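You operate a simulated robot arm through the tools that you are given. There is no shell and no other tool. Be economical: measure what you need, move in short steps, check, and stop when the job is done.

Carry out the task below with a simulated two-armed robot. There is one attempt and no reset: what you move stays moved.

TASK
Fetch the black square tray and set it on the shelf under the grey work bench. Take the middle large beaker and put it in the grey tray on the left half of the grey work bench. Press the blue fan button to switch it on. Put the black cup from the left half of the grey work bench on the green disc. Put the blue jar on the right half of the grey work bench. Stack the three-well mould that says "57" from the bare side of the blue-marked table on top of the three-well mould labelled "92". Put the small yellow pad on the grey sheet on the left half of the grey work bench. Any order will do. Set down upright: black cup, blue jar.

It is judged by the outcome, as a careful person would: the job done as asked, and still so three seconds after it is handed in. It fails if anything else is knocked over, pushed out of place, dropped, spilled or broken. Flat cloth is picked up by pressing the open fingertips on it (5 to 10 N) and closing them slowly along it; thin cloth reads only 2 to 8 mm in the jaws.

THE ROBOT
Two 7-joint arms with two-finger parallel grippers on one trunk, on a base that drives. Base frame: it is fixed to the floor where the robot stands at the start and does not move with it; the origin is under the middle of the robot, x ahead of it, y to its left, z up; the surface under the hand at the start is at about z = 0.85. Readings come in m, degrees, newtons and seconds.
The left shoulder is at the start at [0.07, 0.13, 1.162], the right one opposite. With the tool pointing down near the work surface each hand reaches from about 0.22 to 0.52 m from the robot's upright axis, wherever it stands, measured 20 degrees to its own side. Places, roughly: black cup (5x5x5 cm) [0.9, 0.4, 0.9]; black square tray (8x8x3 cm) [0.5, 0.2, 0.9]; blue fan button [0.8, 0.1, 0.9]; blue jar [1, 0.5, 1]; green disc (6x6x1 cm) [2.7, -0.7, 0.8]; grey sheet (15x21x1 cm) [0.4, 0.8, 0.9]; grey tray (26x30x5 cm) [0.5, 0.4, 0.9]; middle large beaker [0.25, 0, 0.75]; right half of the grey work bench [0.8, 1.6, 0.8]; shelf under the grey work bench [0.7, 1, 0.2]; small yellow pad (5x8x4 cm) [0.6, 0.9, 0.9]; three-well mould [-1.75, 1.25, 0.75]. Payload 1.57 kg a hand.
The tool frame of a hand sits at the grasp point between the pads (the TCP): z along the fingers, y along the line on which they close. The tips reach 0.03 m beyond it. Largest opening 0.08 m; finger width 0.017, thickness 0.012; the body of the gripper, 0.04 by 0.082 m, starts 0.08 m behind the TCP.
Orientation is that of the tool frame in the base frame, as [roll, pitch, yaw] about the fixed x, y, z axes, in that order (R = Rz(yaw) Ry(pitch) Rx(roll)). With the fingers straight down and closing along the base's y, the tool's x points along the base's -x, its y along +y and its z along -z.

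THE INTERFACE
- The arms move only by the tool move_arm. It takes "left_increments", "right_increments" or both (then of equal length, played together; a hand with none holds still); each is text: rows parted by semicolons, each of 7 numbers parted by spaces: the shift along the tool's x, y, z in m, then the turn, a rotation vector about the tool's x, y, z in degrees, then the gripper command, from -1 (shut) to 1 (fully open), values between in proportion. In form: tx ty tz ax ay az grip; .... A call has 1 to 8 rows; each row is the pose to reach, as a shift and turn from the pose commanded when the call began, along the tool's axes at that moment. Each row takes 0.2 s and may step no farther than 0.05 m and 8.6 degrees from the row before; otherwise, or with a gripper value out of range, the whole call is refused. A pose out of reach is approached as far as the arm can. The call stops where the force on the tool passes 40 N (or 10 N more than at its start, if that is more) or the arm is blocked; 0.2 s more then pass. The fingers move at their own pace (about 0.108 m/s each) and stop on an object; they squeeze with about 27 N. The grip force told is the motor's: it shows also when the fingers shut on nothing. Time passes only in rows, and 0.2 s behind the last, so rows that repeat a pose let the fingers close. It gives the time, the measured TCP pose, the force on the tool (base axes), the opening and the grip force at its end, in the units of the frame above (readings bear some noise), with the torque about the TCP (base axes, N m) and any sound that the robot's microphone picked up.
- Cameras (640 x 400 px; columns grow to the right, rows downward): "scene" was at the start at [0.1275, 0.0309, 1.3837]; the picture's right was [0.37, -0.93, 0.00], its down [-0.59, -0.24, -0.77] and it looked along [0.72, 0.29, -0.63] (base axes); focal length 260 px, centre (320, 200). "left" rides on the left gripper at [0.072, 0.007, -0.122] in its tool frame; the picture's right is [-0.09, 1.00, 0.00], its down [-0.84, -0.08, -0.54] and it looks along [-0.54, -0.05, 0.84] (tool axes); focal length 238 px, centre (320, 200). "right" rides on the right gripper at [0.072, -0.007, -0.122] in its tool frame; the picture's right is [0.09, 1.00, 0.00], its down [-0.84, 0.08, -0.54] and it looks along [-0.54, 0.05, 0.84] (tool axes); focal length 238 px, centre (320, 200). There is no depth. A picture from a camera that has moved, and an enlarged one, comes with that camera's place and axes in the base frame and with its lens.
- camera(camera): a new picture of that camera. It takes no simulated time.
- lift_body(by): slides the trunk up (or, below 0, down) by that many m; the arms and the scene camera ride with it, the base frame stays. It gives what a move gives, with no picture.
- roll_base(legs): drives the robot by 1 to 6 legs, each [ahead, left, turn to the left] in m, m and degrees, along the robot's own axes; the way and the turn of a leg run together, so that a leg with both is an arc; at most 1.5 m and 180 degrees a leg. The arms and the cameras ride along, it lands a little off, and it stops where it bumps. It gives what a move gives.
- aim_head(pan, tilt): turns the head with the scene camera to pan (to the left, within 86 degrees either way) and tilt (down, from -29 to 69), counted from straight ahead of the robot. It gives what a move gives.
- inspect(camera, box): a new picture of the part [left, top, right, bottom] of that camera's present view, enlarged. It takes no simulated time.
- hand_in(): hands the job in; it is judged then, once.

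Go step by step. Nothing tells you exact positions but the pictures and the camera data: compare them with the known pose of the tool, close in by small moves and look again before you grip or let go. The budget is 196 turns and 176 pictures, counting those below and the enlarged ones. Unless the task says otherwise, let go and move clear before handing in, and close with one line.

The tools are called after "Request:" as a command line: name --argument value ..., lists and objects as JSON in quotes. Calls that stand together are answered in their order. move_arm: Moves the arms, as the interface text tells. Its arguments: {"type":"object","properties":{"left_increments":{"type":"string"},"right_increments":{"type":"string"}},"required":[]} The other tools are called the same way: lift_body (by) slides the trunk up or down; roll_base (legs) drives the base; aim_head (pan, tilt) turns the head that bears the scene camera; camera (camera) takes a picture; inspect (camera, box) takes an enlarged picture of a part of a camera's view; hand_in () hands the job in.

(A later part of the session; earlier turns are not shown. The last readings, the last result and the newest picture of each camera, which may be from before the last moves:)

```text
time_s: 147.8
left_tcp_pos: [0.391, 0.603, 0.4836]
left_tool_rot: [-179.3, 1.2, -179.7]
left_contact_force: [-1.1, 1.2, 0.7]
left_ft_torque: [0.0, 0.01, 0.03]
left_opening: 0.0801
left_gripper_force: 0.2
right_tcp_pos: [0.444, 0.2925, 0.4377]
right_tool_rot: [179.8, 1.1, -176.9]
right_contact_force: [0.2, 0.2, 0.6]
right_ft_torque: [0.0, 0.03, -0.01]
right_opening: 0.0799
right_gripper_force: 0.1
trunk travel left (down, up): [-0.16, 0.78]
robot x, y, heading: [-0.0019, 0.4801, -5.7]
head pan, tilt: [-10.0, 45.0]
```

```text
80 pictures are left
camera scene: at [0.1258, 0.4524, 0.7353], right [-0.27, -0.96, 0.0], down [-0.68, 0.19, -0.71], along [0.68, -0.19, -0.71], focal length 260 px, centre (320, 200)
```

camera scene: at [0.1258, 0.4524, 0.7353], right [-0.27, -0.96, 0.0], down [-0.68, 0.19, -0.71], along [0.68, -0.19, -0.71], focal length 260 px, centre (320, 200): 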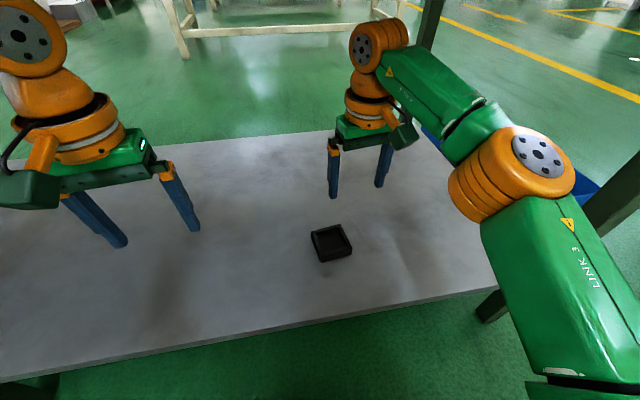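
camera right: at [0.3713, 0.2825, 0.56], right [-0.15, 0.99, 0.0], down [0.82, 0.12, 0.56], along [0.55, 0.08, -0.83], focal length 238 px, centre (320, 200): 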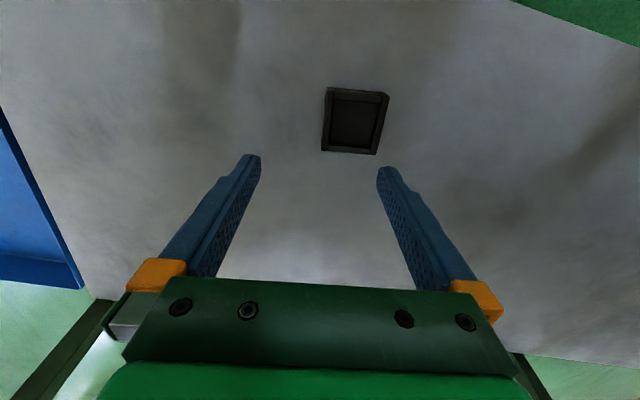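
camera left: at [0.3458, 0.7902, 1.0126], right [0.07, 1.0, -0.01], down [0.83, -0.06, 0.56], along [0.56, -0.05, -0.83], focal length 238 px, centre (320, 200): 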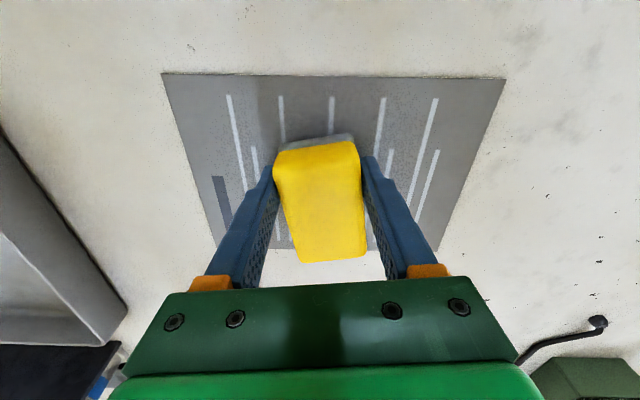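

The tray is on the shelf. I back out, raise the trunk fully, and head round the bench's right end to the far side.

Request:
roll_base --legs '[[-0.25, 0, 0], [-0.22, 0, 0]]'

Request:
lift_body --by 0.4

Request:
lift_body --by 0.24

Request:
roll_base --legs '[[0, 0, -84], [0.85, 0, 0], [0.9, 0, 0], [0, 0, 90]]'

Request:
aim_head --pan 0 --tilt 25

Request:
camera --camera "scene"

```text
time_s: 150.9
left_tcp_pos: [-0.0787, 0.6497, 0.4832]
left_tool_rot: [-179.3, 1.2, 179.8]
left_contact_force: [0.2, 0.9, 0.2]
left_ft_torque: [-0.03, 0.01, 0.0]
left_opening: 0.08
left_gripper_force: 0.2
right_tcp_pos: [-0.0251, 0.3405, 0.4374]
right_tool_rot: [179.7, 1.1, -177.4]
right_contact_force: [0.0, -0.9, 0.5]
right_ft_torque: [0.01, 0.0, -0.02]
right_opening: 0.0799
right_gripper_force: 0.1
trunk travel left (down, up): [-0.16, 0.78]
robot x, y, heading: [-0.4701, 0.5316, -6.4]
head pan, tilt: [-10.0, 45.0]
```

```text
time_s: 154.7
left_tcp_pos: [-0.0772, 0.6497, 0.8825]
left_tool_rot: [-179.3, 1.3, 179.8]
left_contact_force: [-0.1, 0.0, -1.0]
left_ft_torque: [0.02, 0.02, -0.04]
left_opening: 0.08
left_gripper_force: 0.1
right_tcp_pos: [-0.0254, 0.3405, 0.838]
right_tool_rot: [179.8, 1.1, -177.3]
right_contact_force: [0.3, 0.1, -0.3]
right_ft_torque: [-0.05, -0.01, -0.03]
right_opening: 0.0802
right_gripper_force: 0.1
trunk travel left (down, up): [-0.56, 0.38]
robot x, y, heading: [-0.4671, 0.5279, -6.5]
head pan, tilt: [-10.0, 45.0]
```

```text
time_s: 157.2
left_tcp_pos: [-0.0783, 0.6495, 1.1221]
left_tool_rot: [-179.3, 1.2, 179.8]
left_contact_force: [-0.1, 0.1, 0.0]
left_ft_torque: [-0.01, 0.0, -0.01]
left_opening: 0.0799
left_gripper_force: 0.2
right_tcp_pos: [-0.0255, 0.3396, 1.0778]
right_tool_rot: [179.8, 1.2, -177.5]
right_contact_force: [0.0, -0.3, 0.3]
right_ft_torque: [-0.03, 0.03, 0.02]
right_opening: 0.08
right_gripper_force: 0.1
trunk travel left (down, up): [-0.8, 0.14]
robot x, y, heading: [-0.4725, 0.5326, -5.9]
head pan, tilt: [-10.0, 45.0]
```

```text
time_s: 173.6
left_tcp_pos: [-0.1507, -1.0453, 1.1233]
left_tool_rot: [-179.3, 1.2, -172.5]
left_contact_force: [0.0, -0.3, 0.8]
left_ft_torque: [0.01, 0.02, 0.0]
left_opening: 0.08
left_gripper_force: 0.0
right_tcp_pos: [-0.0582, -1.3442, 1.0784]
right_tool_rot: [179.8, 1.2, -169.8]
right_contact_force: [-1.6, 0.4, -0.7]
right_ft_torque: [-0.01, 0.01, 0.01]
right_opening: 0.0801
right_gripper_force: 0.1
trunk travel left (down, up): [-0.8, 0.14]
robot x, y, heading: [-0.5291, -1.2168, 1.1]
head pan, tilt: [-10.0, 45.0]
```

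```text
time_s: 174.4
left_tcp_pos: [-0.1517, -1.0453, 1.123]
left_tool_rot: [-179.4, 1.3, -172.5]
left_contact_force: [-0.8, -0.2, 1.1]
left_ft_torque: [0.0, 0.02, 0.03]
left_opening: 0.0803
left_gripper_force: 0.1
right_tcp_pos: [-0.0587, -1.3459, 1.0773]
right_tool_rot: [179.8, 1.1, -169.7]
right_contact_force: [1.0, 0.7, 0.2]
right_ft_torque: [0.01, -0.02, 0.04]
right_opening: 0.0799
right_gripper_force: 0.1
trunk travel left (down, up): [-0.8, 0.14]
robot x, y, heading: [-0.5243, -1.2178, 1.4]
head pan, tilt: [0.0, 25.0]
```

```text
79 pictures are left
camera scene: at [-0.3838, -1.213, 1.4058], right [0.02, -1.0, 0.0], down [-0.42, -0.01, -0.91], along [0.91, 0.02, -0.42], focal length 260 px, centre (320, 200)
```

scene: 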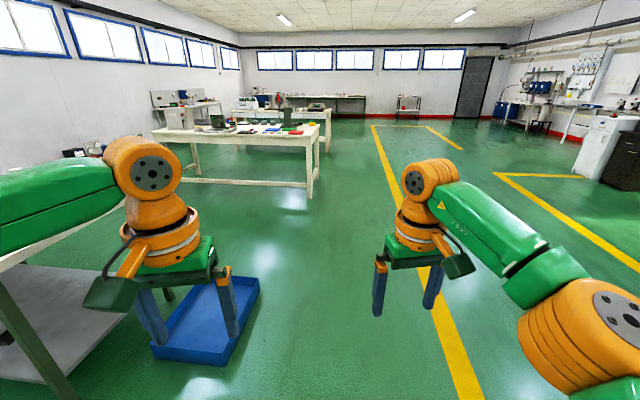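

Clear floor ahead; the disc's table is beyond at x≈2.5. I drive round to the bench's far side.

Request:
roll_base --legs '[[1.4, 0, 0], [0.65, 0, 0], [0, 0, 88.5], [1.4, 0, 0], [0, 0, 85]]'

Request:
aim_head --pan 0 --tilt 35

Request:
camera --camera "scene"

```text
time_s: 198.9
left_tcp_pos: [1.1409, 0.1655, 1.1235]
left_tool_rot: [-179.4, 1.2, 1.3]
left_contact_force: [1.0, 0.2, -0.2]
left_ft_torque: [0.01, -0.01, 0.01]
left_opening: 0.0797
left_gripper_force: 0.0
right_tcp_pos: [1.0809, 0.4731, 1.077]
right_tool_rot: [179.7, 1.2, 4.2]
right_contact_force: [0.6, -0.2, -0.6]
right_ft_torque: [0.02, -0.02, 0.01]
right_opening: 0.08
right_gripper_force: 0.0
trunk travel left (down, up): [-0.8, 0.14]
robot x, y, heading: [1.5274, 0.2935, 175.1]
head pan, tilt: [0.0, 25.0]
```

```text
time_s: 199.6
left_tcp_pos: [1.1408, 0.1644, 1.1233]
left_tool_rot: [-179.2, 1.2, 1.3]
left_contact_force: [-0.7, 0.0, 0.0]
left_ft_torque: [0.02, -0.02, 0.01]
left_opening: 0.0796
left_gripper_force: 0.1
right_tcp_pos: [1.0795, 0.4727, 1.0793]
right_tool_rot: [179.9, 1.2, 4.1]
right_contact_force: [0.6, 0.1, -0.1]
right_ft_torque: [0.0, 0.01, -0.01]
right_opening: 0.0802
right_gripper_force: 0.1
trunk travel left (down, up): [-0.8, 0.14]
robot x, y, heading: [1.531, 0.2982, 174.9]
head pan, tilt: [0.0, 35.0]
```

```text
78 pictures are left
camera scene: at [1.3895, 0.3047, 1.3901], right [0.08, 1.0, 0.0], down [0.57, -0.05, -0.82], along [-0.82, 0.07, -0.57], focal length 260 px, centre (320, 200)
```

scene: 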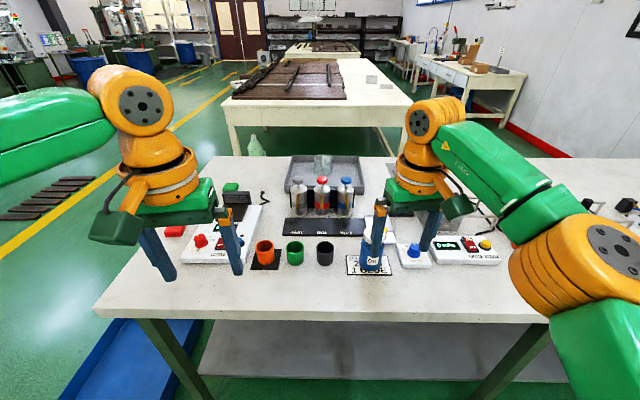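

I zoom on the controls, cups and jar.

Request:
inspect --camera "scene" --box '[160, 170, 352, 290]'

Request:
inspect --camera "scene" --box '[300, 190, 492, 310]'

```text
3.33 times, centred on (256, 230) of scene
camera zoom: at [1.3895, 0.3047, 1.3901], right [0.08, 1.0, 0.0], down [0.57, -0.05, -0.82], along [-0.82, 0.07, -0.57], focal length 865 px, centre (533, 100)
```

zoom: 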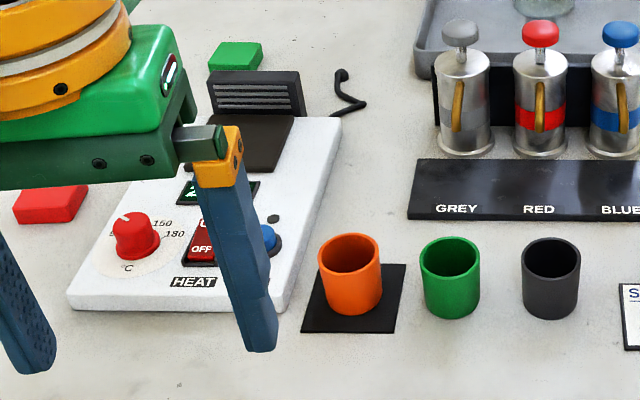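

```text
3.33 times, centred on (396, 250) of scene
camera zoom: at [1.3895, 0.3047, 1.3901], right [0.08, 1.0, 0.0], down [0.57, -0.05, -0.82], along [-0.82, 0.07, -0.57], focal length 865 px, centre (67, 33)
```

zoom: 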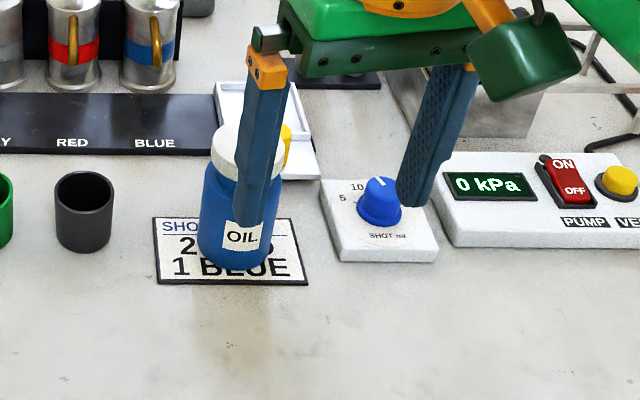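

The blue fan button is on the heater box at ≈[0.84,0.12]; the black cup at ≈[0.905,0.36]; the jar ("OIL") just beyond. I raise the right hand and roll up for pressing the button with the left.

Request:
move_arm --left_increments "0 0 0 0 0 0 0; 0 0 0 0 0 0 -1; 0 0 0 0 0 0 -1" --right_increments "0.03 0 -0.03 0 0 0 1; 0.06 0 -0.06 0 0 0 1; 0.09 0 -0.08 0 0 0 1"

Request:
roll_base --legs '[[0.26, 0.1, 0]]'

Request:
camera --camera "left"

Request:
camera --camera "scene"

```text
time_s: 200.4
left_tcp_pos: [1.1417, 0.1662, 1.1242]
left_tool_rot: [-179.3, 1.3, 1.4]
left_contact_force: [0.3, 0.3, -0.9]
left_ft_torque: [-0.02, 0.0, 0.0]
left_opening: 0.0
left_gripper_force: 20.8
right_tcp_pos: [1.1733, 0.482, 1.1554]
right_tool_rot: [179.7, 1.2, 4.2]
right_contact_force: [0.8, -0.3, 0.5]
right_ft_torque: [-0.02, -0.02, 0.02]
right_opening: 0.08
right_gripper_force: 0.0
trunk travel left (down, up): [-0.8, 0.14]
robot x, y, heading: [1.5303, 0.2927, 175.5]
head pan, tilt: [0.0, 35.0]
```

```text
time_s: 202.4
left_tcp_pos: [0.8746, 0.0918, 1.1233]
left_tool_rot: [-179.3, 1.2, 1.2]
left_contact_force: [-0.5, -0.1, 0.3]
left_ft_torque: [0.04, 0.02, -0.01]
left_opening: 0.0
left_gripper_force: 21.5
right_tcp_pos: [0.9074, 0.4079, 1.1557]
right_tool_rot: [179.7, 1.4, 4.1]
right_contact_force: [-0.3, -0.1, 0.5]
right_ft_torque: [0.02, 0.01, 0.03]
right_opening: 0.0798
right_gripper_force: 0.0
trunk travel left (down, up): [-0.8, 0.14]
robot x, y, heading: [1.2611, 0.2188, 174.7]
head pan, tilt: [0.0, 35.0]
```

```text
75 pictures are left
camera left: at [0.9488, 0.0855, 1.2437], right [-0.07, -1.0, -0.01], down [-0.83, 0.05, 0.56], along [-0.56, 0.05, -0.83], focal length 238 px, centre (320, 200)
```

left: 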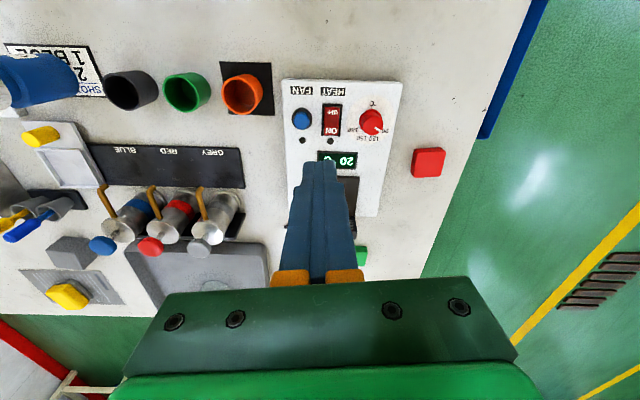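

```text
74 pictures are left
camera scene: at [1.124, 0.2303, 1.3904], right [0.09, 1.0, 0.0], down [0.57, -0.05, -0.82], along [-0.82, 0.07, -0.57], focal length 260 px, centre (320, 200)
```

scene: 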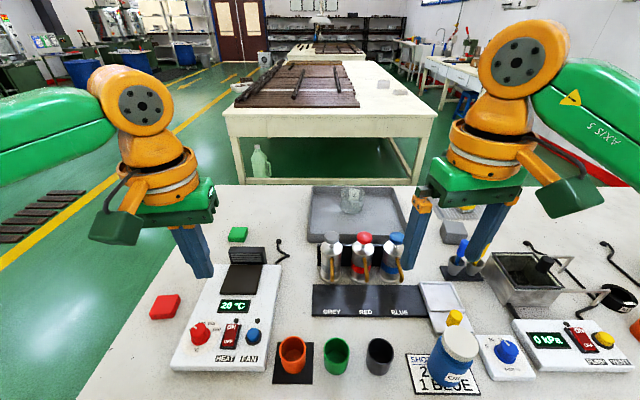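

The FAN button is at ≈[0.851,0.124]. I bring the closed left fingertips above it.

Request:
move_arm --left_increments "-0.012 -0.016 0.03 0 0 0 -1; -0.0235 -0.0325 0.06 0 0 0 -1; -0.0235 -0.0325 0.1 0 0 0 -1; -0.0235 -0.0325 0.14 0 0 0 -1; -0.0235 -0.0325 0.17 0 0 0 -1; -0.0235 -0.0325 0.17 0 0 0 -1"

Request:
camera --camera "left"

Request:
inspect --camera "scene" --box '[150, 260, 342, 380]'

```text
time_s: 203.8
left_tcp_pos: [0.8566, 0.1095, 0.9615]
left_tool_rot: [-179.2, 1.2, 1.2]
left_contact_force: [-0.5, 0.3, -0.3]
left_ft_torque: [0.02, 0.01, 0.0]
left_opening: 0.0
left_gripper_force: 21.3
left hand out of reach, approached as far as the arm can: row 2, 3, 4, 5, 6
right_tcp_pos: [0.9044, 0.4072, 1.1556]
right_tool_rot: [179.8, 1.2, 4.0]
right_contact_force: [0.4, -0.2, 0.6]
right_ft_torque: [0.01, 0.0, 0.02]
right_opening: 0.0797
right_gripper_force: 0.0
trunk travel left (down, up): [-0.8, 0.14]
robot x, y, heading: [1.2591, 0.2214, 175.1]
head pan, tilt: [0.0, 35.0]
```

```text
73 pictures are left
camera left: at [0.932, 0.1022, 1.0811], right [-0.07, -1.0, -0.01], down [-0.83, 0.05, 0.56], along [-0.56, 0.05, -0.83], focal length 238 px, centre (320, 200)
```

left: 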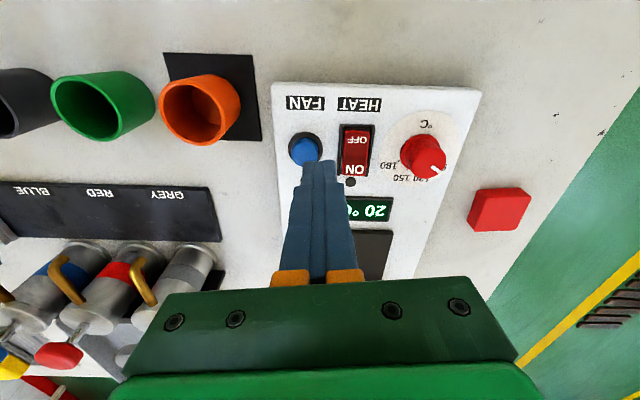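

```text
3.33 times, centred on (246, 320) of scene
camera zoom: at [1.1216, 0.2296, 1.3901], right [0.09, 1.0, 0.0], down [0.57, -0.05, -0.82], along [-0.82, 0.07, -0.57], focal length 865 px, centre (567, -200)
```

zoom: 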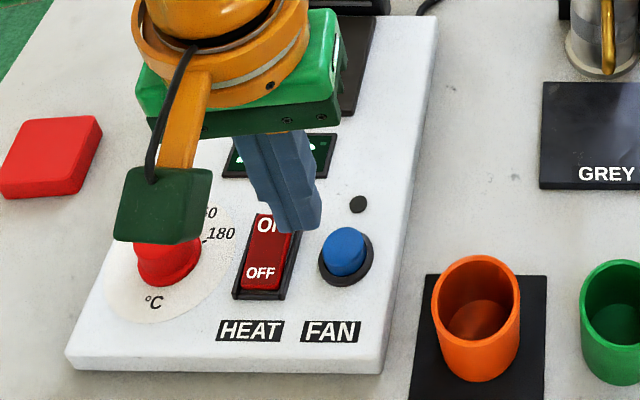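

Slightly short sideways; I shift the base 1.4 cm right.

Request:
roll_base --legs '[[0.005, -0.014, 0]]'

Request:
camera --camera "left"

Request:
inspect --camera "scene" --box '[150, 260, 342, 380]'

```text
time_s: 204.6
left_tcp_pos: [0.8537, 0.1208, 0.9617]
left_tool_rot: [-179.1, 1.3, 1.2]
left_contact_force: [1.0, -0.7, 0.6]
left_ft_torque: [0.04, -0.01, 0.02]
left_opening: 0.0001
left_gripper_force: 21.5
right_tcp_pos: [0.9025, 0.4189, 1.1564]
right_tool_rot: [-179.9, 1.2, 4.1]
right_contact_force: [-0.7, -0.6, 0.2]
right_ft_torque: [0.02, -0.02, -0.01]
right_opening: 0.0799
right_gripper_force: 0.0
trunk travel left (down, up): [-0.8, 0.14]
robot x, y, heading: [1.2585, 0.2378, 175.0]
head pan, tilt: [0.0, 35.0]
```

```text
71 pictures are left
camera left: at [0.9288, 0.1142, 1.0812], right [-0.07, -1.0, -0.01], down [-0.83, 0.05, 0.56], along [-0.56, 0.05, -0.83], focal length 238 px, centre (320, 200)
```

left: 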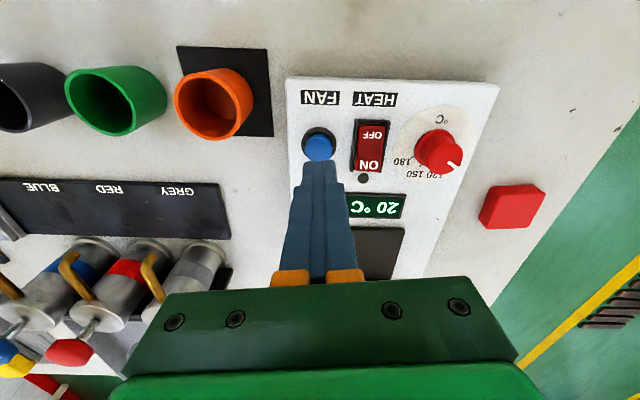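

```text
3.33 times, centred on (246, 320) of scene
camera zoom: at [1.1186, 0.2407, 1.3902], right [0.09, 1.0, 0.0], down [0.57, -0.05, -0.82], along [-0.82, 0.07, -0.57], focal length 865 px, centre (567, -200)
```

zoom: 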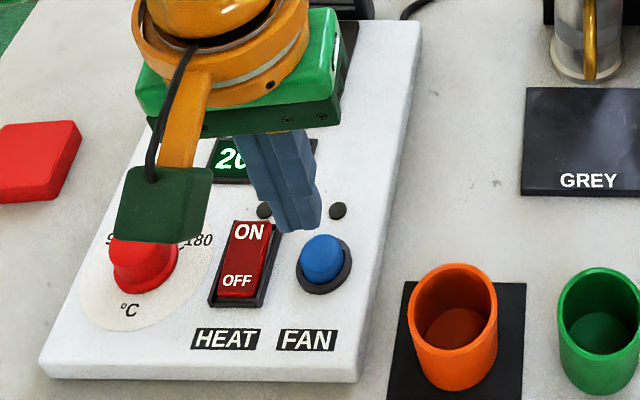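

Aligned in both views. I press down in small steps.

Request:
move_arm --left_increments "0 0 0.02 0 0 0 -1; 0 0 0.032 0 0 0 -1; 0 0 0.04 0 0 0 -1; 0 0 0.045 0 0 0 -1"

Request:
inspect --camera "scene" --box '[150, 260, 342, 380]'

```text
time_s: 205.6
left_tcp_pos: [0.8609, 0.1142, 0.9294]
left_tool_rot: [-179.3, 1.3, 1.2]
left_contact_force: [-1.0, 0.1, 0.4]
left_ft_torque: [0.01, -0.01, 0.04]
left_opening: 0.0
left_gripper_force: 21.3
left hand out of reach, approached as far as the arm can: row 1, 2, 3, 4
right_tcp_pos: [0.901, 0.4228, 1.1558]
right_tool_rot: [179.8, 1.2, 4.1]
right_contact_force: [-0.6, 0.5, 0.3]
right_ft_torque: [-0.01, 0.02, -0.01]
right_opening: 0.0801
right_gripper_force: 0.1
trunk travel left (down, up): [-0.8, 0.14]
robot x, y, heading: [1.2578, 0.2341, 175.3]
head pan, tilt: [0.0, 35.0]
```

```text
3.33 times, centred on (246, 320) of scene
camera zoom: at [1.1175, 0.2449, 1.3901], right [0.09, 1.0, 0.0], down [0.57, -0.05, -0.82], along [-0.82, 0.07, -0.57], focal length 865 px, centre (567, -200)
```

zoom: 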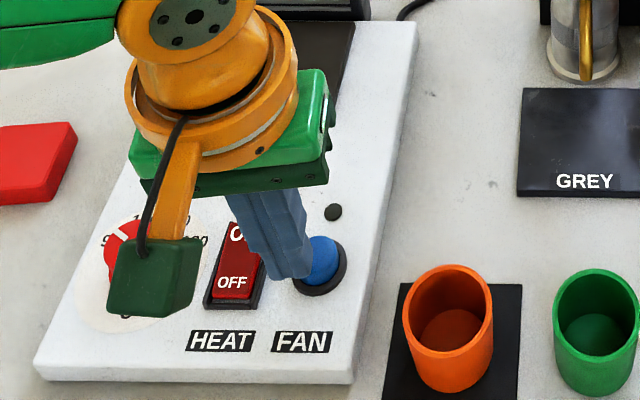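

I raise the hand, drop the trunk 8 cm to regain reach, then redo it.

Request:
move_arm --left_increments "0 0 -0.04 0 0 0 -1; 0 0 -0.08 0 0 0 -1; 0 0 -0.11 0 0 0 -1"

Request:
lift_body --by -0.08

Request:
move_arm --left_increments "-0.005 -0.005 0 0 0 0 -1; -0.009 -0.009 0 0 0 0 -1; -0.009 -0.009 0 0 0 0 -1"

Request:
camera --camera "left"

```text
time_s: 206.3
left_tcp_pos: [0.8638, 0.1105, 1.0348]
left_tool_rot: [-179.3, 1.3, 1.2]
left_contact_force: [0.3, -0.1, 0.1]
left_ft_torque: [0.02, 0.01, -0.01]
left_opening: 0.0
left_gripper_force: 21.5
right_tcp_pos: [0.9016, 0.422, 1.1559]
right_tool_rot: [179.8, 1.2, 4.1]
right_contact_force: [-0.1, -0.2, -0.3]
right_ft_torque: [0.03, 0.0, -0.02]
right_opening: 0.0801
right_gripper_force: 0.1
trunk travel left (down, up): [-0.8, 0.14]
robot x, y, heading: [1.2544, 0.2319, 175.1]
head pan, tilt: [0.0, 35.0]
```

```text
time_s: 207.5
left_tcp_pos: [0.8636, 0.1112, 0.9538]
left_tool_rot: [-179.2, 1.3, 1.2]
left_contact_force: [0.7, 0.7, 0.5]
left_ft_torque: [-0.04, 0.02, 0.02]
left_opening: 0.0
left_gripper_force: 22.1
right_tcp_pos: [0.9008, 0.4218, 1.0746]
right_tool_rot: [179.9, 1.2, 4.1]
right_contact_force: [0.3, -0.5, 0.1]
right_ft_torque: [-0.02, 0.02, -0.02]
right_opening: 0.0798
right_gripper_force: 0.1
trunk travel left (down, up): [-0.72, 0.22]
robot x, y, heading: [1.2589, 0.2337, 174.8]
head pan, tilt: [0.0, 35.0]
```

```text
time_s: 208.3
left_tcp_pos: [0.8532, 0.119, 0.9555]
left_tool_rot: [-179.2, 1.2, 1.2]
left_contact_force: [0.6, -0.2, 0.6]
left_ft_torque: [0.01, -0.01, -0.01]
left_opening: 0.0001
left_gripper_force: 21.5
right_tcp_pos: [0.9012, 0.4228, 1.0761]
right_tool_rot: [179.7, 1.1, 4.1]
right_contact_force: [0.6, 0.7, -0.3]
right_ft_torque: [-0.02, 0.04, 0.02]
right_opening: 0.08
right_gripper_force: 0.0
trunk travel left (down, up): [-0.72, 0.22]
robot x, y, heading: [1.2581, 0.2323, 175.4]
head pan, tilt: [0.0, 35.0]
```

```text
68 pictures are left
camera left: at [0.9283, 0.1133, 1.0755], right [-0.07, -1.0, -0.01], down [-0.83, 0.05, 0.56], along [-0.56, 0.05, -0.83], focal length 238 px, centre (320, 200)
```

left: 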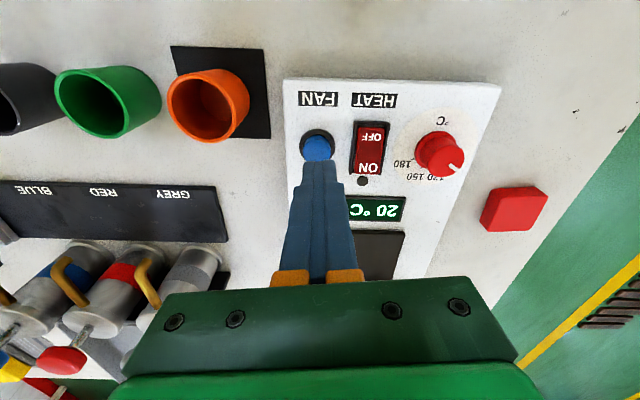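

Aligned again and in reach now. Press.

Request:
move_arm --left_increments "0 -0.002 0.02 0 0 0 -1; 0 -0.002 0.03 0 0 0 -1; 0 -0.002 0.038 0 0 0 -1; 0 -0.002 0.044 0 0 0 -1"

Request:
inspect --camera "scene" --box '[150, 240, 342, 360]'

```text
time_s: 209.3
left_tcp_pos: [0.8521, 0.1224, 0.9114]
left_tool_rot: [-179.2, 1.5, 1.3]
left_contact_force: [-4.3, -1.1, 15.7]
left_ft_torque: [0.02, 0.03, 0.04]
left_opening: 0.0
left_gripper_force: 21.3
right_tcp_pos: [0.9022, 0.4224, 1.0762]
right_tool_rot: [179.6, 1.3, 4.1]
right_contact_force: [-0.8, 0.1, 0.2]
right_ft_torque: [0.01, -0.01, -0.03]
right_opening: 0.0798
right_gripper_force: 0.1
trunk travel left (down, up): [-0.72, 0.22]
robot x, y, heading: [1.2572, 0.2335, 175.2]
head pan, tilt: [0.0, 35.0]
heard: click
```

```text
3.33 times, centred on (246, 300) of scene
camera zoom: at [1.1193, 0.2454, 1.3106], right [0.09, 1.0, 0.0], down [0.57, -0.05, -0.82], along [-0.82, 0.07, -0.57], focal length 865 px, centre (567, -133)
```

zoom: 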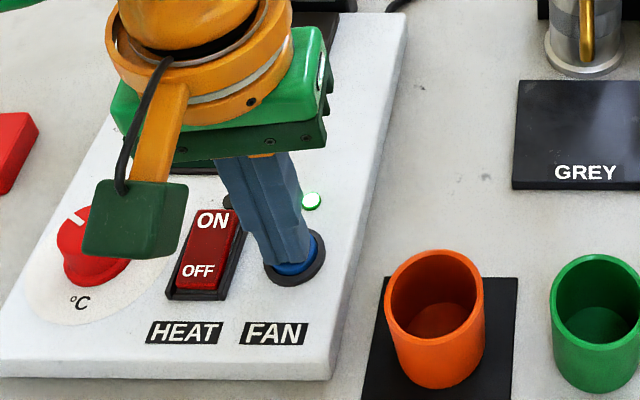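

A click and the green FAN lamp is on. I lift straight off and bring the left hand back.

Request:
move_arm --left_increments "0 0 -0.03 0 0 0 -1; 0 0 -0.07 0 0 0 -1; 0.02 0 -0.11 0 0 0 -1; 0.04 0 -0.15 0 0 0 -1; 0.06 0 -0.18 0 0 0 -1"

Request:
camera --camera "right"

Request:
camera --camera "scene"

```text
time_s: 210.5
left_tcp_pos: [0.9203, 0.124, 1.093]
left_tool_rot: [-179.3, 1.3, 1.2]
left_contact_force: [0.4, -0.8, 0.0]
left_ft_torque: [-0.01, 0.01, 0.01]
left_opening: 0.0
left_gripper_force: 21.7
right_tcp_pos: [0.9018, 0.4221, 1.0761]
right_tool_rot: [179.8, 1.2, 4.0]
right_contact_force: [0.2, -0.3, 0.7]
right_ft_torque: [-0.02, 0.03, -0.02]
right_opening: 0.08
right_gripper_force: 0.3
trunk travel left (down, up): [-0.72, 0.22]
robot x, y, heading: [1.2526, 0.2357, 174.8]
head pan, tilt: [0.0, 35.0]
```

```text
66 pictures are left
camera right: at [0.975, 0.4343, 1.1971], right [0.16, -0.99, 0.0], down [-0.82, -0.13, 0.56], along [-0.55, -0.09, -0.83], focal length 238 px, centre (320, 200)
```

right: 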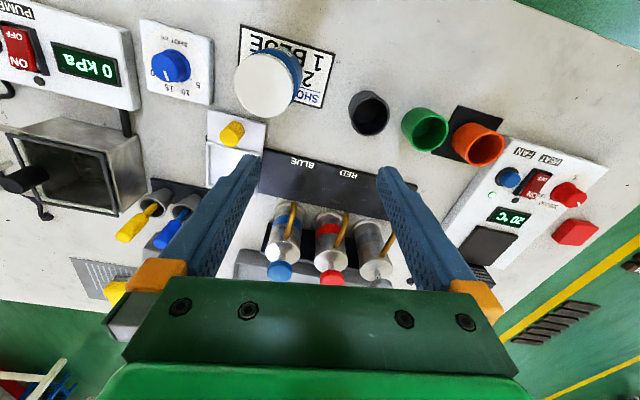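

```text
65 pictures are left
camera scene: at [1.1187, 0.2447, 1.3102], right [0.09, 1.0, 0.0], down [0.57, -0.05, -0.82], along [-0.82, 0.07, -0.57], focal length 260 px, centre (320, 200)
```

scene: 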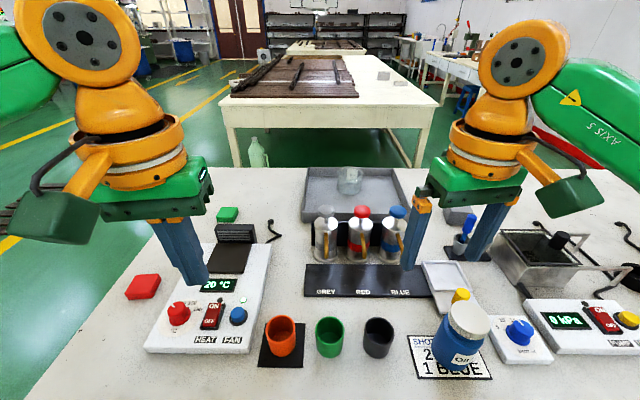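

Fan done. Jar: lid top ≈[0.934,0.474,0.962]. I shift right 8 cm and take it with the right hand.

Request:
roll_base --legs '[[0, -0.08, 0]]'

Request:
camera --camera "right"

Request:
inspect --camera "scene" --box '[300, 190, 492, 310]'

```text
time_s: 211.6
left_tcp_pos: [0.9239, 0.1982, 1.0916]
left_tool_rot: [-179.0, 1.2, 1.3]
left_contact_force: [-0.1, -1.0, 0.5]
left_ft_torque: [0.04, -0.01, 0.0]
left_opening: 0.0
left_gripper_force: 21.5
right_tcp_pos: [0.9086, 0.4978, 1.0765]
right_tool_rot: [179.9, 1.1, 4.1]
right_contact_force: [0.1, 0.8, -0.4]
right_ft_torque: [0.03, 0.0, -0.02]
right_opening: 0.08
right_gripper_force: 0.0
trunk travel left (down, up): [-0.72, 0.22]
robot x, y, heading: [1.2636, 0.3112, 175.1]
head pan, tilt: [0.0, 35.0]
```

```text
64 pictures are left
camera right: at [0.9807, 0.5095, 1.1975], right [0.16, -0.99, 0.0], down [-0.82, -0.14, 0.56], along [-0.55, -0.09, -0.83], focal length 238 px, centre (320, 200)
```

right: 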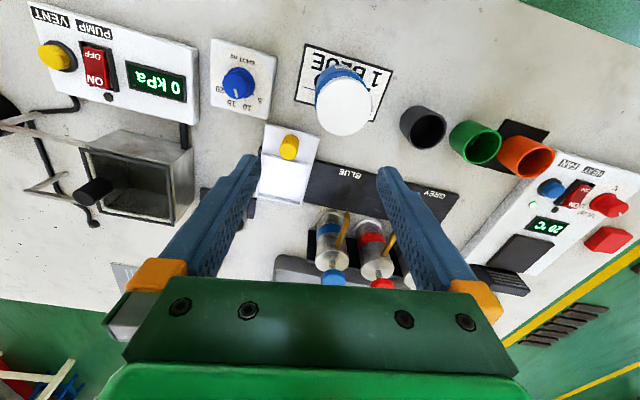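

```text
3.33 times, centred on (396, 250) of scene
camera zoom: at [1.1243, 0.3195, 1.3101], right [0.09, 1.0, 0.0], down [0.57, -0.05, -0.82], along [-0.82, 0.07, -0.57], focal length 865 px, centre (67, 33)
```

zoom: 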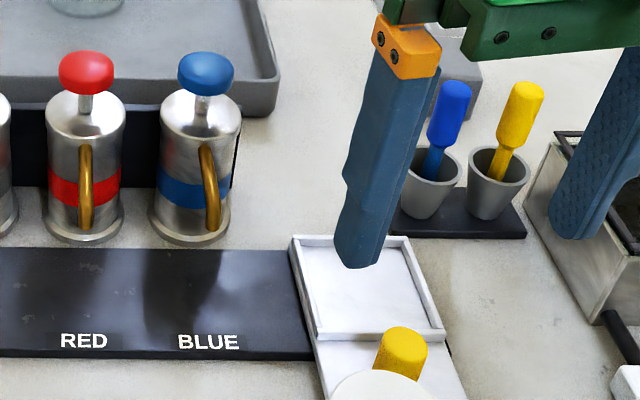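

Request:
move_arm --right_increments "0.012 0.011 0.02 0 0 0 1; 0.023 0.0217 0.045 0 0 0 1; 0.023 0.0217 0.045 0 0 0 1"

Request:
camera --camera "right"

Request:
inspect --camera "scene" --box '[330, 180, 522, 330]'

```text
time_s: 212.4
left_tcp_pos: [0.9252, 0.2023, 1.0926]
left_tool_rot: [-179.3, 1.3, 1.2]
left_contact_force: [0.5, -1.2, 0.0]
left_ft_torque: [-0.01, -0.01, -0.01]
left_opening: 0.0
left_gripper_force: 21.3
right_tcp_pos: [0.9301, 0.4798, 1.0286]
right_tool_rot: [179.7, 1.2, 4.0]
right_contact_force: [-1.0, 1.0, 0.7]
right_ft_torque: [-0.01, 0.02, -0.03]
right_opening: 0.0803
right_gripper_force: 0.1
trunk travel left (down, up): [-0.72, 0.22]
robot x, y, heading: [1.2643, 0.3127, 175.0]
head pan, tilt: [0.0, 35.0]
```

```text
62 pictures are left
camera right: at [1.0034, 0.4922, 1.1503], right [0.16, -0.99, 0.0], down [-0.82, -0.13, 0.56], along [-0.55, -0.09, -0.83], focal length 238 px, centre (320, 200)
```

right: 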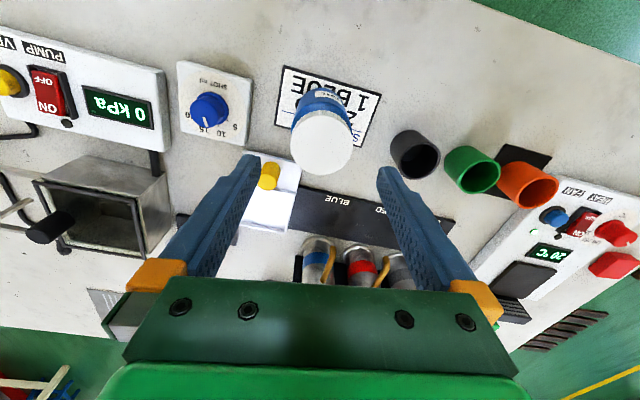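

```text
2.67 times, centred on (426, 255) of scene
camera zoom: at [1.1247, 0.3243, 1.3101], right [0.09, 1.0, 0.0], down [0.57, -0.05, -0.82], along [-0.82, 0.07, -0.57], focal length 692 px, centre (37, 53)
```

zoom: 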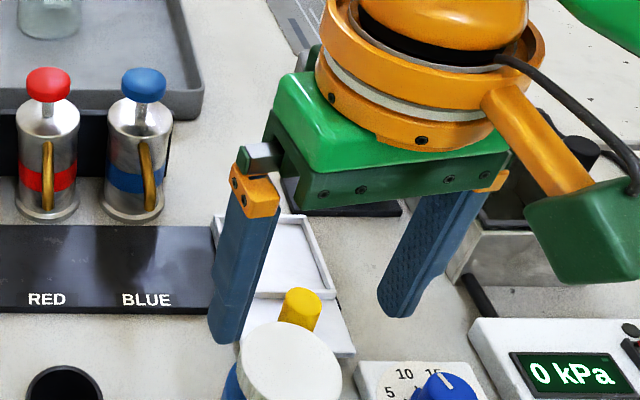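

Centred over the jar. I lower around it and close.

Request:
move_arm --right_increments "0.002 0.002 0.03 0 0 0 1; 0.002 0.002 0.06 0 0 0 1; 0.002 0.002 0.09 0 0 0 1; 0.002 0.002 0.115 0 0 0 1; 0.002 0.002 0.115 0 0 0 0.4; 0.002 0.002 0.115 0 0 0 -0.2; 0.002 0.002 0.115 0 0 0 -1; 0.002 0.002 0.115 0 0 0 -1"

Request:
camera --camera "right"

```text
time_s: 214.2
left_tcp_pos: [0.9241, 0.2023, 1.0912]
left_tool_rot: [-179.3, 1.3, 1.2]
left_contact_force: [-0.2, -0.5, -0.2]
left_ft_torque: [0.03, -0.01, -0.02]
left_opening: 0.0002
left_gripper_force: 21.3
right_tcp_pos: [0.9315, 0.4794, 0.9132]
right_tool_rot: [179.7, 1.2, 4.1]
right_contact_force: [-0.3, 0.8, 0.0]
right_ft_torque: [0.09, 0.05, 0.01]
right_opening: 0.0573
right_gripper_force: 26.9
trunk travel left (down, up): [-0.72, 0.22]
robot x, y, heading: [1.2628, 0.3138, 175.1]
head pan, tilt: [0.0, 35.0]
```

```text
60 pictures are left
camera right: at [1.0048, 0.4905, 1.0347], right [0.16, -0.99, 0.0], down [-0.82, -0.13, 0.56], along [-0.55, -0.09, -0.83], focal length 238 px, centre (320, 200)
```

right: 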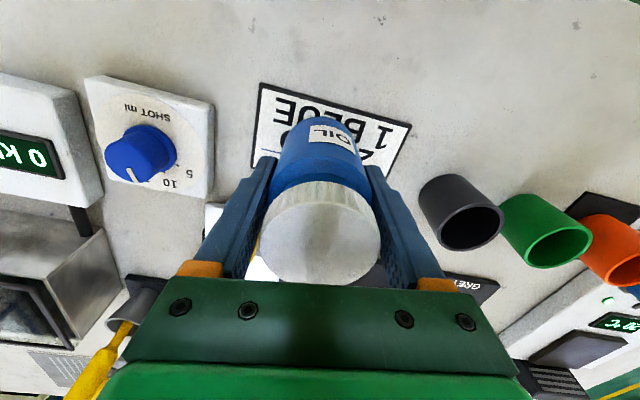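

Jar gripped. I lift it, back off, then drive right along the bench to look for a free spot on the right half.

Request:
move_arm --right_increments "0 0 -0.03 0 0 0 -1; 0 0 -0.07 0 0 0 -1; 0 0 -0.11 0 0 0 -1; 0 0 -0.14 0 0 0 -1; 0 0 -0.14 0 0 0 -1"

Request:
roll_base --legs '[[-0.25, 0, 0], [0, -1.0, 0]]'

Request:
camera --camera "scene"

Request:
camera --camera "right"

```text
time_s: 215.4
left_tcp_pos: [0.9237, 0.2029, 1.0923]
left_tool_rot: [-179.4, 1.1, 1.3]
left_contact_force: [0.2, 0.5, 0.3]
left_ft_torque: [-0.02, 0.0, -0.04]
left_opening: 0.0
left_gripper_force: 21.1
right_tcp_pos: [0.9349, 0.4786, 1.0548]
right_tool_rot: [179.8, 1.1, 4.1]
right_contact_force: [0.0, 0.1, -3.2]
right_ft_torque: [0.03, -0.01, -0.01]
right_opening: 0.0571
right_gripper_force: 27.0
trunk travel left (down, up): [-0.72, 0.22]
robot x, y, heading: [1.2612, 0.3127, 175.0]
head pan, tilt: [0.0, 35.0]
```

```text
time_s: 221.9
left_tcp_pos: [1.262, 1.1591, 1.0931]
left_tool_rot: [-179.1, 1.2, 0.7]
left_contact_force: [0.4, -0.4, -0.4]
left_ft_torque: [0.0, -0.02, 0.0]
left_opening: 0.0
left_gripper_force: 20.9
right_tcp_pos: [1.2763, 1.4354, 1.054]
right_tool_rot: [179.8, 1.2, 3.7]
right_contact_force: [0.3, -0.4, -2.4]
right_ft_torque: [0.01, -0.02, -0.02]
right_opening: 0.0571
right_gripper_force: 27.7
trunk travel left (down, up): [-0.72, 0.22]
robot x, y, heading: [1.6017, 1.2666, 174.6]
head pan, tilt: [0.0, 35.0]
```

```text
59 pictures are left
camera scene: at [1.4631, 1.2785, 1.31], right [0.09, 1.0, 0.0], down [0.57, -0.05, -0.82], along [-0.82, 0.08, -0.57], focal length 260 px, centre (320, 200)
```

scene: 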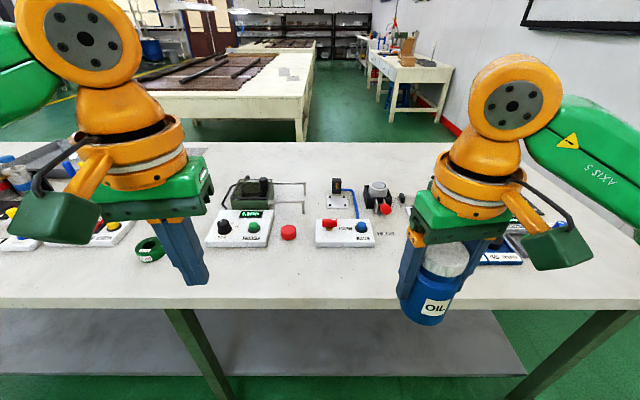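

```text
58 pictures are left
camera right: at [1.3492, 1.4463, 1.1757], right [0.15, -0.99, 0.0], down [-0.82, -0.13, 0.56], along [-0.55, -0.09, -0.83], focal length 238 px, centre (320, 200)
```

right: 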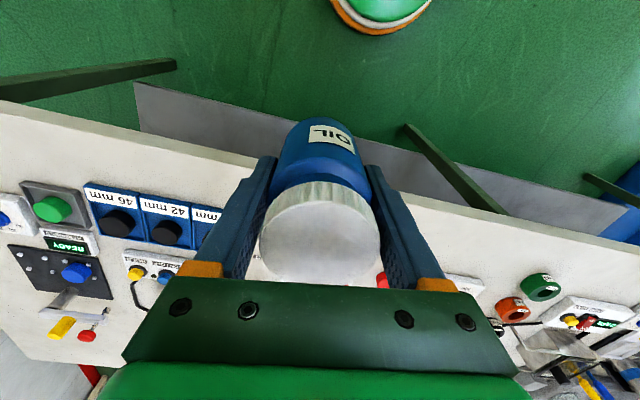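

The strip near the far edge is free around [1.06,1.54]. I roll forward and right to bring the jar over it.

Request:
roll_base --legs '[[0.21, -0.085, 0]]'

Request:
camera --camera "scene"

Request:
camera --camera "right"

```text
time_s: 223.6
left_tcp_pos: [1.0663, 1.2669, 1.0931]
left_tool_rot: [-179.2, 1.3, 0.8]
left_contact_force: [-0.4, -0.5, -0.7]
left_ft_torque: [-0.01, -0.01, 0.0]
left_opening: 0.0
left_gripper_force: 21.4
right_tcp_pos: [1.0793, 1.542, 1.0543]
right_tool_rot: [179.8, 1.4, 3.6]
right_contact_force: [0.2, 0.7, -3.9]
right_ft_torque: [0.01, -0.03, 0.01]
right_opening: 0.0574
right_gripper_force: 27.4
trunk travel left (down, up): [-0.72, 0.22]
robot x, y, heading: [1.403, 1.3731, 174.6]
head pan, tilt: [0.0, 35.0]
```

```text
57 pictures are left
camera scene: at [1.2667, 1.3852, 1.3103], right [0.09, 1.0, 0.0], down [0.57, -0.05, -0.82], along [-0.82, 0.08, -0.57], focal length 260 px, centre (320, 200)
```

scene: 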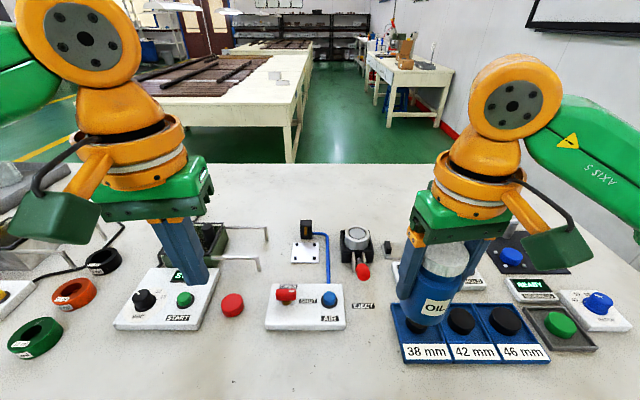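

```text
56 pictures are left
camera right: at [1.1525, 1.5529, 1.1762], right [0.15, -0.99, 0.0], down [-0.82, -0.13, 0.56], along [-0.55, -0.09, -0.83], focal length 238 px, centre (320, 200)
```

right: 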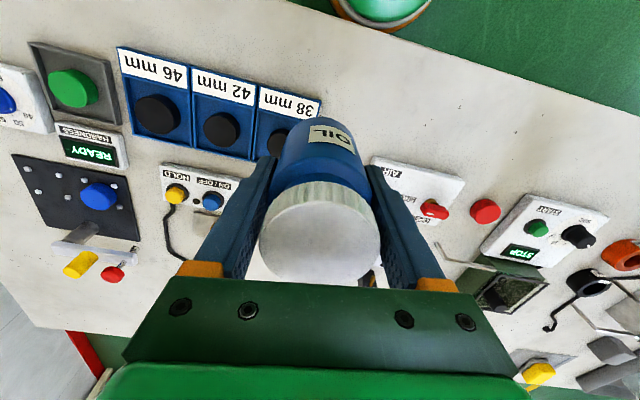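

The spot is too near the 38 mm tray; a better one is [1.085,1.42] in the strip. I roll 12 cm left.

Request:
roll_base --legs '[[0, 0.12, 0]]'

Request:
camera --camera "scene"

Request:
camera --camera "right"

```text
time_s: 224.9
left_tcp_pos: [1.0528, 1.1462, 1.0924]
left_tool_rot: [-179.3, 1.4, 0.8]
left_contact_force: [-0.4, 0.2, -1.8]
left_ft_torque: [0.01, -0.02, 0.01]
left_opening: 0.0
left_gripper_force: 21.1
right_tcp_pos: [1.0656, 1.4234, 1.0535]
right_tool_rot: [179.7, 1.2, 3.7]
right_contact_force: [0.3, 0.8, -3.7]
right_ft_torque: [-0.01, 0.03, 0.01]
right_opening: 0.0571
right_gripper_force: 27.0
trunk travel left (down, up): [-0.72, 0.22]
robot x, y, heading: [1.3957, 1.2547, 174.8]
head pan, tilt: [0.0, 35.0]
```

```text
55 pictures are left
camera scene: at [1.2536, 1.2673, 1.31], right [0.09, 1.0, 0.0], down [0.57, -0.06, -0.82], along [-0.82, 0.08, -0.57], focal length 260 px, centre (320, 200)
```

scene: 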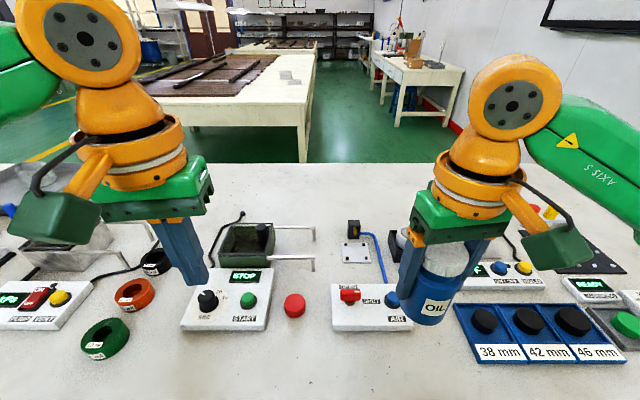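

```text
54 pictures are left
camera right: at [1.1394, 1.4345, 1.1753], right [0.16, -0.99, 0.0], down [-0.82, -0.13, 0.56], along [-0.55, -0.09, -0.83], focal length 238 px, centre (320, 200)
```

right: 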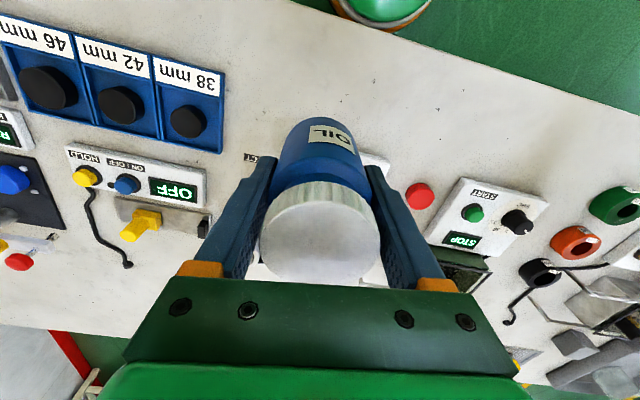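

The jar is clear of the 38 mm tray here. I shift it 2 cm toward the edge and lower.

Request:
move_arm --right_increments "0.012 0 0 0 0 0 -1; 0.024 0 0 0 0 0 -1; 0.024 0 0.04 0 0 0 -1; 0.024 0 0.08 0 0 0 -1; 0.024 0 0.11 0 0 0 -1; 0.024 0 0.13 0 0 0 -1; 0.024 0 0.13 0 0 0 -1"

Request:
camera --camera "right"

Request:
inspect --camera "scene" --box '[320, 220, 512, 390]'

```text
time_s: 226.5
left_tcp_pos: [1.0531, 1.1455, 1.0913]
left_tool_rot: [-179.2, 1.3, 0.9]
left_contact_force: [0.7, 0.2, 0.2]
left_ft_torque: [0.0, -0.03, -0.01]
left_opening: 0.0
left_gripper_force: 20.8
right_tcp_pos: [1.0888, 1.4229, 0.9221]
right_tool_rot: [179.9, 1.2, 3.6]
right_contact_force: [0.3, 0.2, -2.8]
right_ft_torque: [-0.02, 0.02, 0.0]
right_opening: 0.0572
right_gripper_force: 26.8
trunk travel left (down, up): [-0.72, 0.22]
robot x, y, heading: [1.3961, 1.2507, 174.6]
head pan, tilt: [0.0, 35.0]
```

```text
53 pictures are left
camera right: at [1.1619, 1.4349, 1.043], right [0.16, -0.99, 0.0], down [-0.82, -0.13, 0.56], along [-0.55, -0.09, -0.83], focal length 238 px, centre (320, 200)
```

right: 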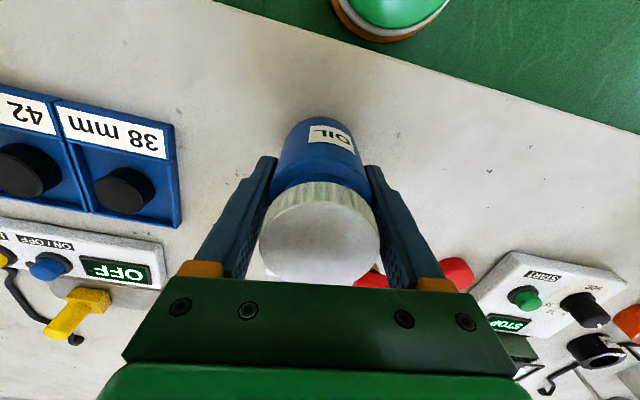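

```text
2.35 times, centred on (416, 305) of scene
camera zoom: at [1.2535, 1.2646, 1.31], right [0.09, 1.0, 0.0], down [0.57, -0.05, -0.82], along [-0.82, 0.08, -0.57], focal length 610 px, centre (94, -47)
```

zoom: 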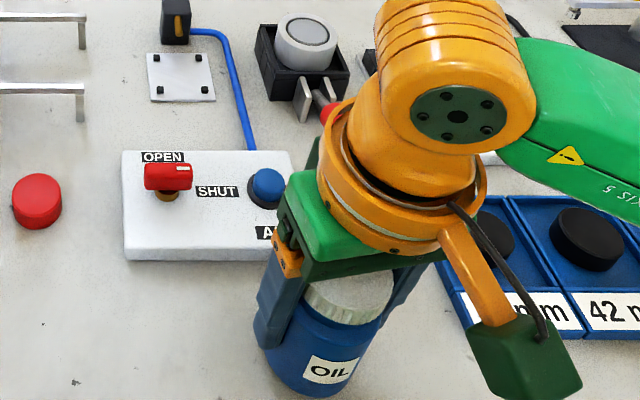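

Clear all round. I settle it and then release.

Request:
move_arm --right_increments "0 0 0.004 0 0 0 -1; 0 0 0.008 0 0 0 -1; 0 0 0.011 0 0 0 -1; 0 0 0.011 0 0 0 -1"

```text
time_s: 227.5
left_tcp_pos: [1.0527, 1.1459, 1.0925]
left_tool_rot: [-179.2, 1.3, 0.9]
left_contact_force: [0.4, 0.3, -0.1]
left_ft_torque: [0.01, 0.02, 0.0]
left_opening: 0.0
left_gripper_force: 21.3
right_tcp_pos: [1.0869, 1.4229, 0.9108]
right_tool_rot: [179.8, 1.2, 3.6]
right_contact_force: [0.3, -0.5, -3.0]
right_ft_torque: [0.0, 0.0, 0.03]
right_opening: 0.0573
right_gripper_force: 26.7
trunk travel left (down, up): [-0.72, 0.22]
robot x, y, heading: [1.39, 1.2545, 174.8]
head pan, tilt: [0.0, 35.0]
```

Request:
move_arm --right_increments "0 0 0.003 0 0 0 -1; 0 0 0.006 0 0 0 -1; 0 0 0.006 0 0 0 -1"

```text
time_s: 228.3
left_tcp_pos: [1.0549, 1.1436, 1.0931]
left_tool_rot: [-179.3, 1.3, 0.8]
left_contact_force: [-0.1, 0.7, 0.1]
left_ft_torque: [-0.03, 0.0, 0.02]
left_opening: 0.0001
left_gripper_force: 20.9
right_tcp_pos: [1.0888, 1.4214, 0.9078]
right_tool_rot: [179.9, 1.5, 3.6]
right_contact_force: [-4.3, 3.1, 27.1]
right_ft_torque: [0.5, 0.17, -0.12]
right_opening: 0.0572
right_gripper_force: 26.8
trunk travel left (down, up): [-0.72, 0.22]
robot x, y, heading: [1.3966, 1.2532, 174.6]
head pan, tilt: [0.0, 35.0]
```

Contact; I ease up 3 mm and release, then rise.

Request:
move_arm --right_increments "0 0 -0.003 0 0 0 -1; 0 0 -0.003 0 0 0 0; 0 0 -0.003 0 0 0 1; 0 0 -0.003 0 0 0 1; 0 0 -0.04 0 0 0 1; 0 0 -0.08 0 0 0 1; 0 0 -0.12 0 0 0 1; 0 0 -0.16 0 0 0 1"

Request:
camera --camera "scene"

```text
time_s: 230.1
left_tcp_pos: [1.0538, 1.1445, 1.093]
left_tool_rot: [-179.2, 1.3, 0.8]
left_contact_force: [0.1, -0.4, -0.3]
left_ft_torque: [0.04, 0.04, 0.04]
left_opening: 0.0001
left_gripper_force: 21.3
right_tcp_pos: [1.0925, 1.4213, 1.0682]
right_tool_rot: [179.8, 1.2, 3.6]
right_contact_force: [-0.2, 1.2, 0.0]
right_ft_torque: [0.03, 0.01, -0.01]
right_opening: 0.08
right_gripper_force: 0.0
trunk travel left (down, up): [-0.72, 0.22]
robot x, y, heading: [1.3911, 1.2519, 174.5]
head pan, tilt: [0.0, 35.0]
```

```text
51 pictures are left
camera scene: at [1.2548, 1.2634, 1.3102], right [0.09, 1.0, 0.0], down [0.57, -0.05, -0.82], along [-0.82, 0.08, -0.57], focal length 260 px, centre (320, 200)
```

scene: 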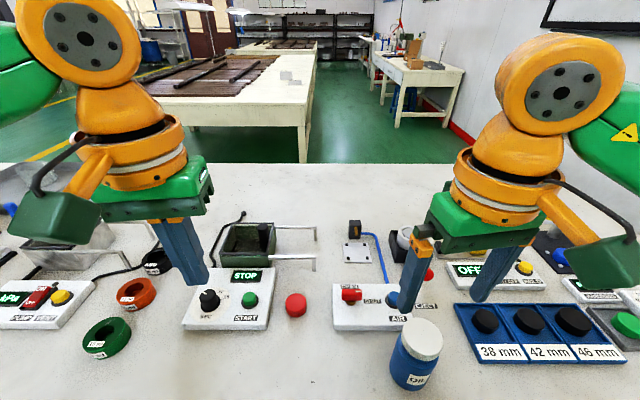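

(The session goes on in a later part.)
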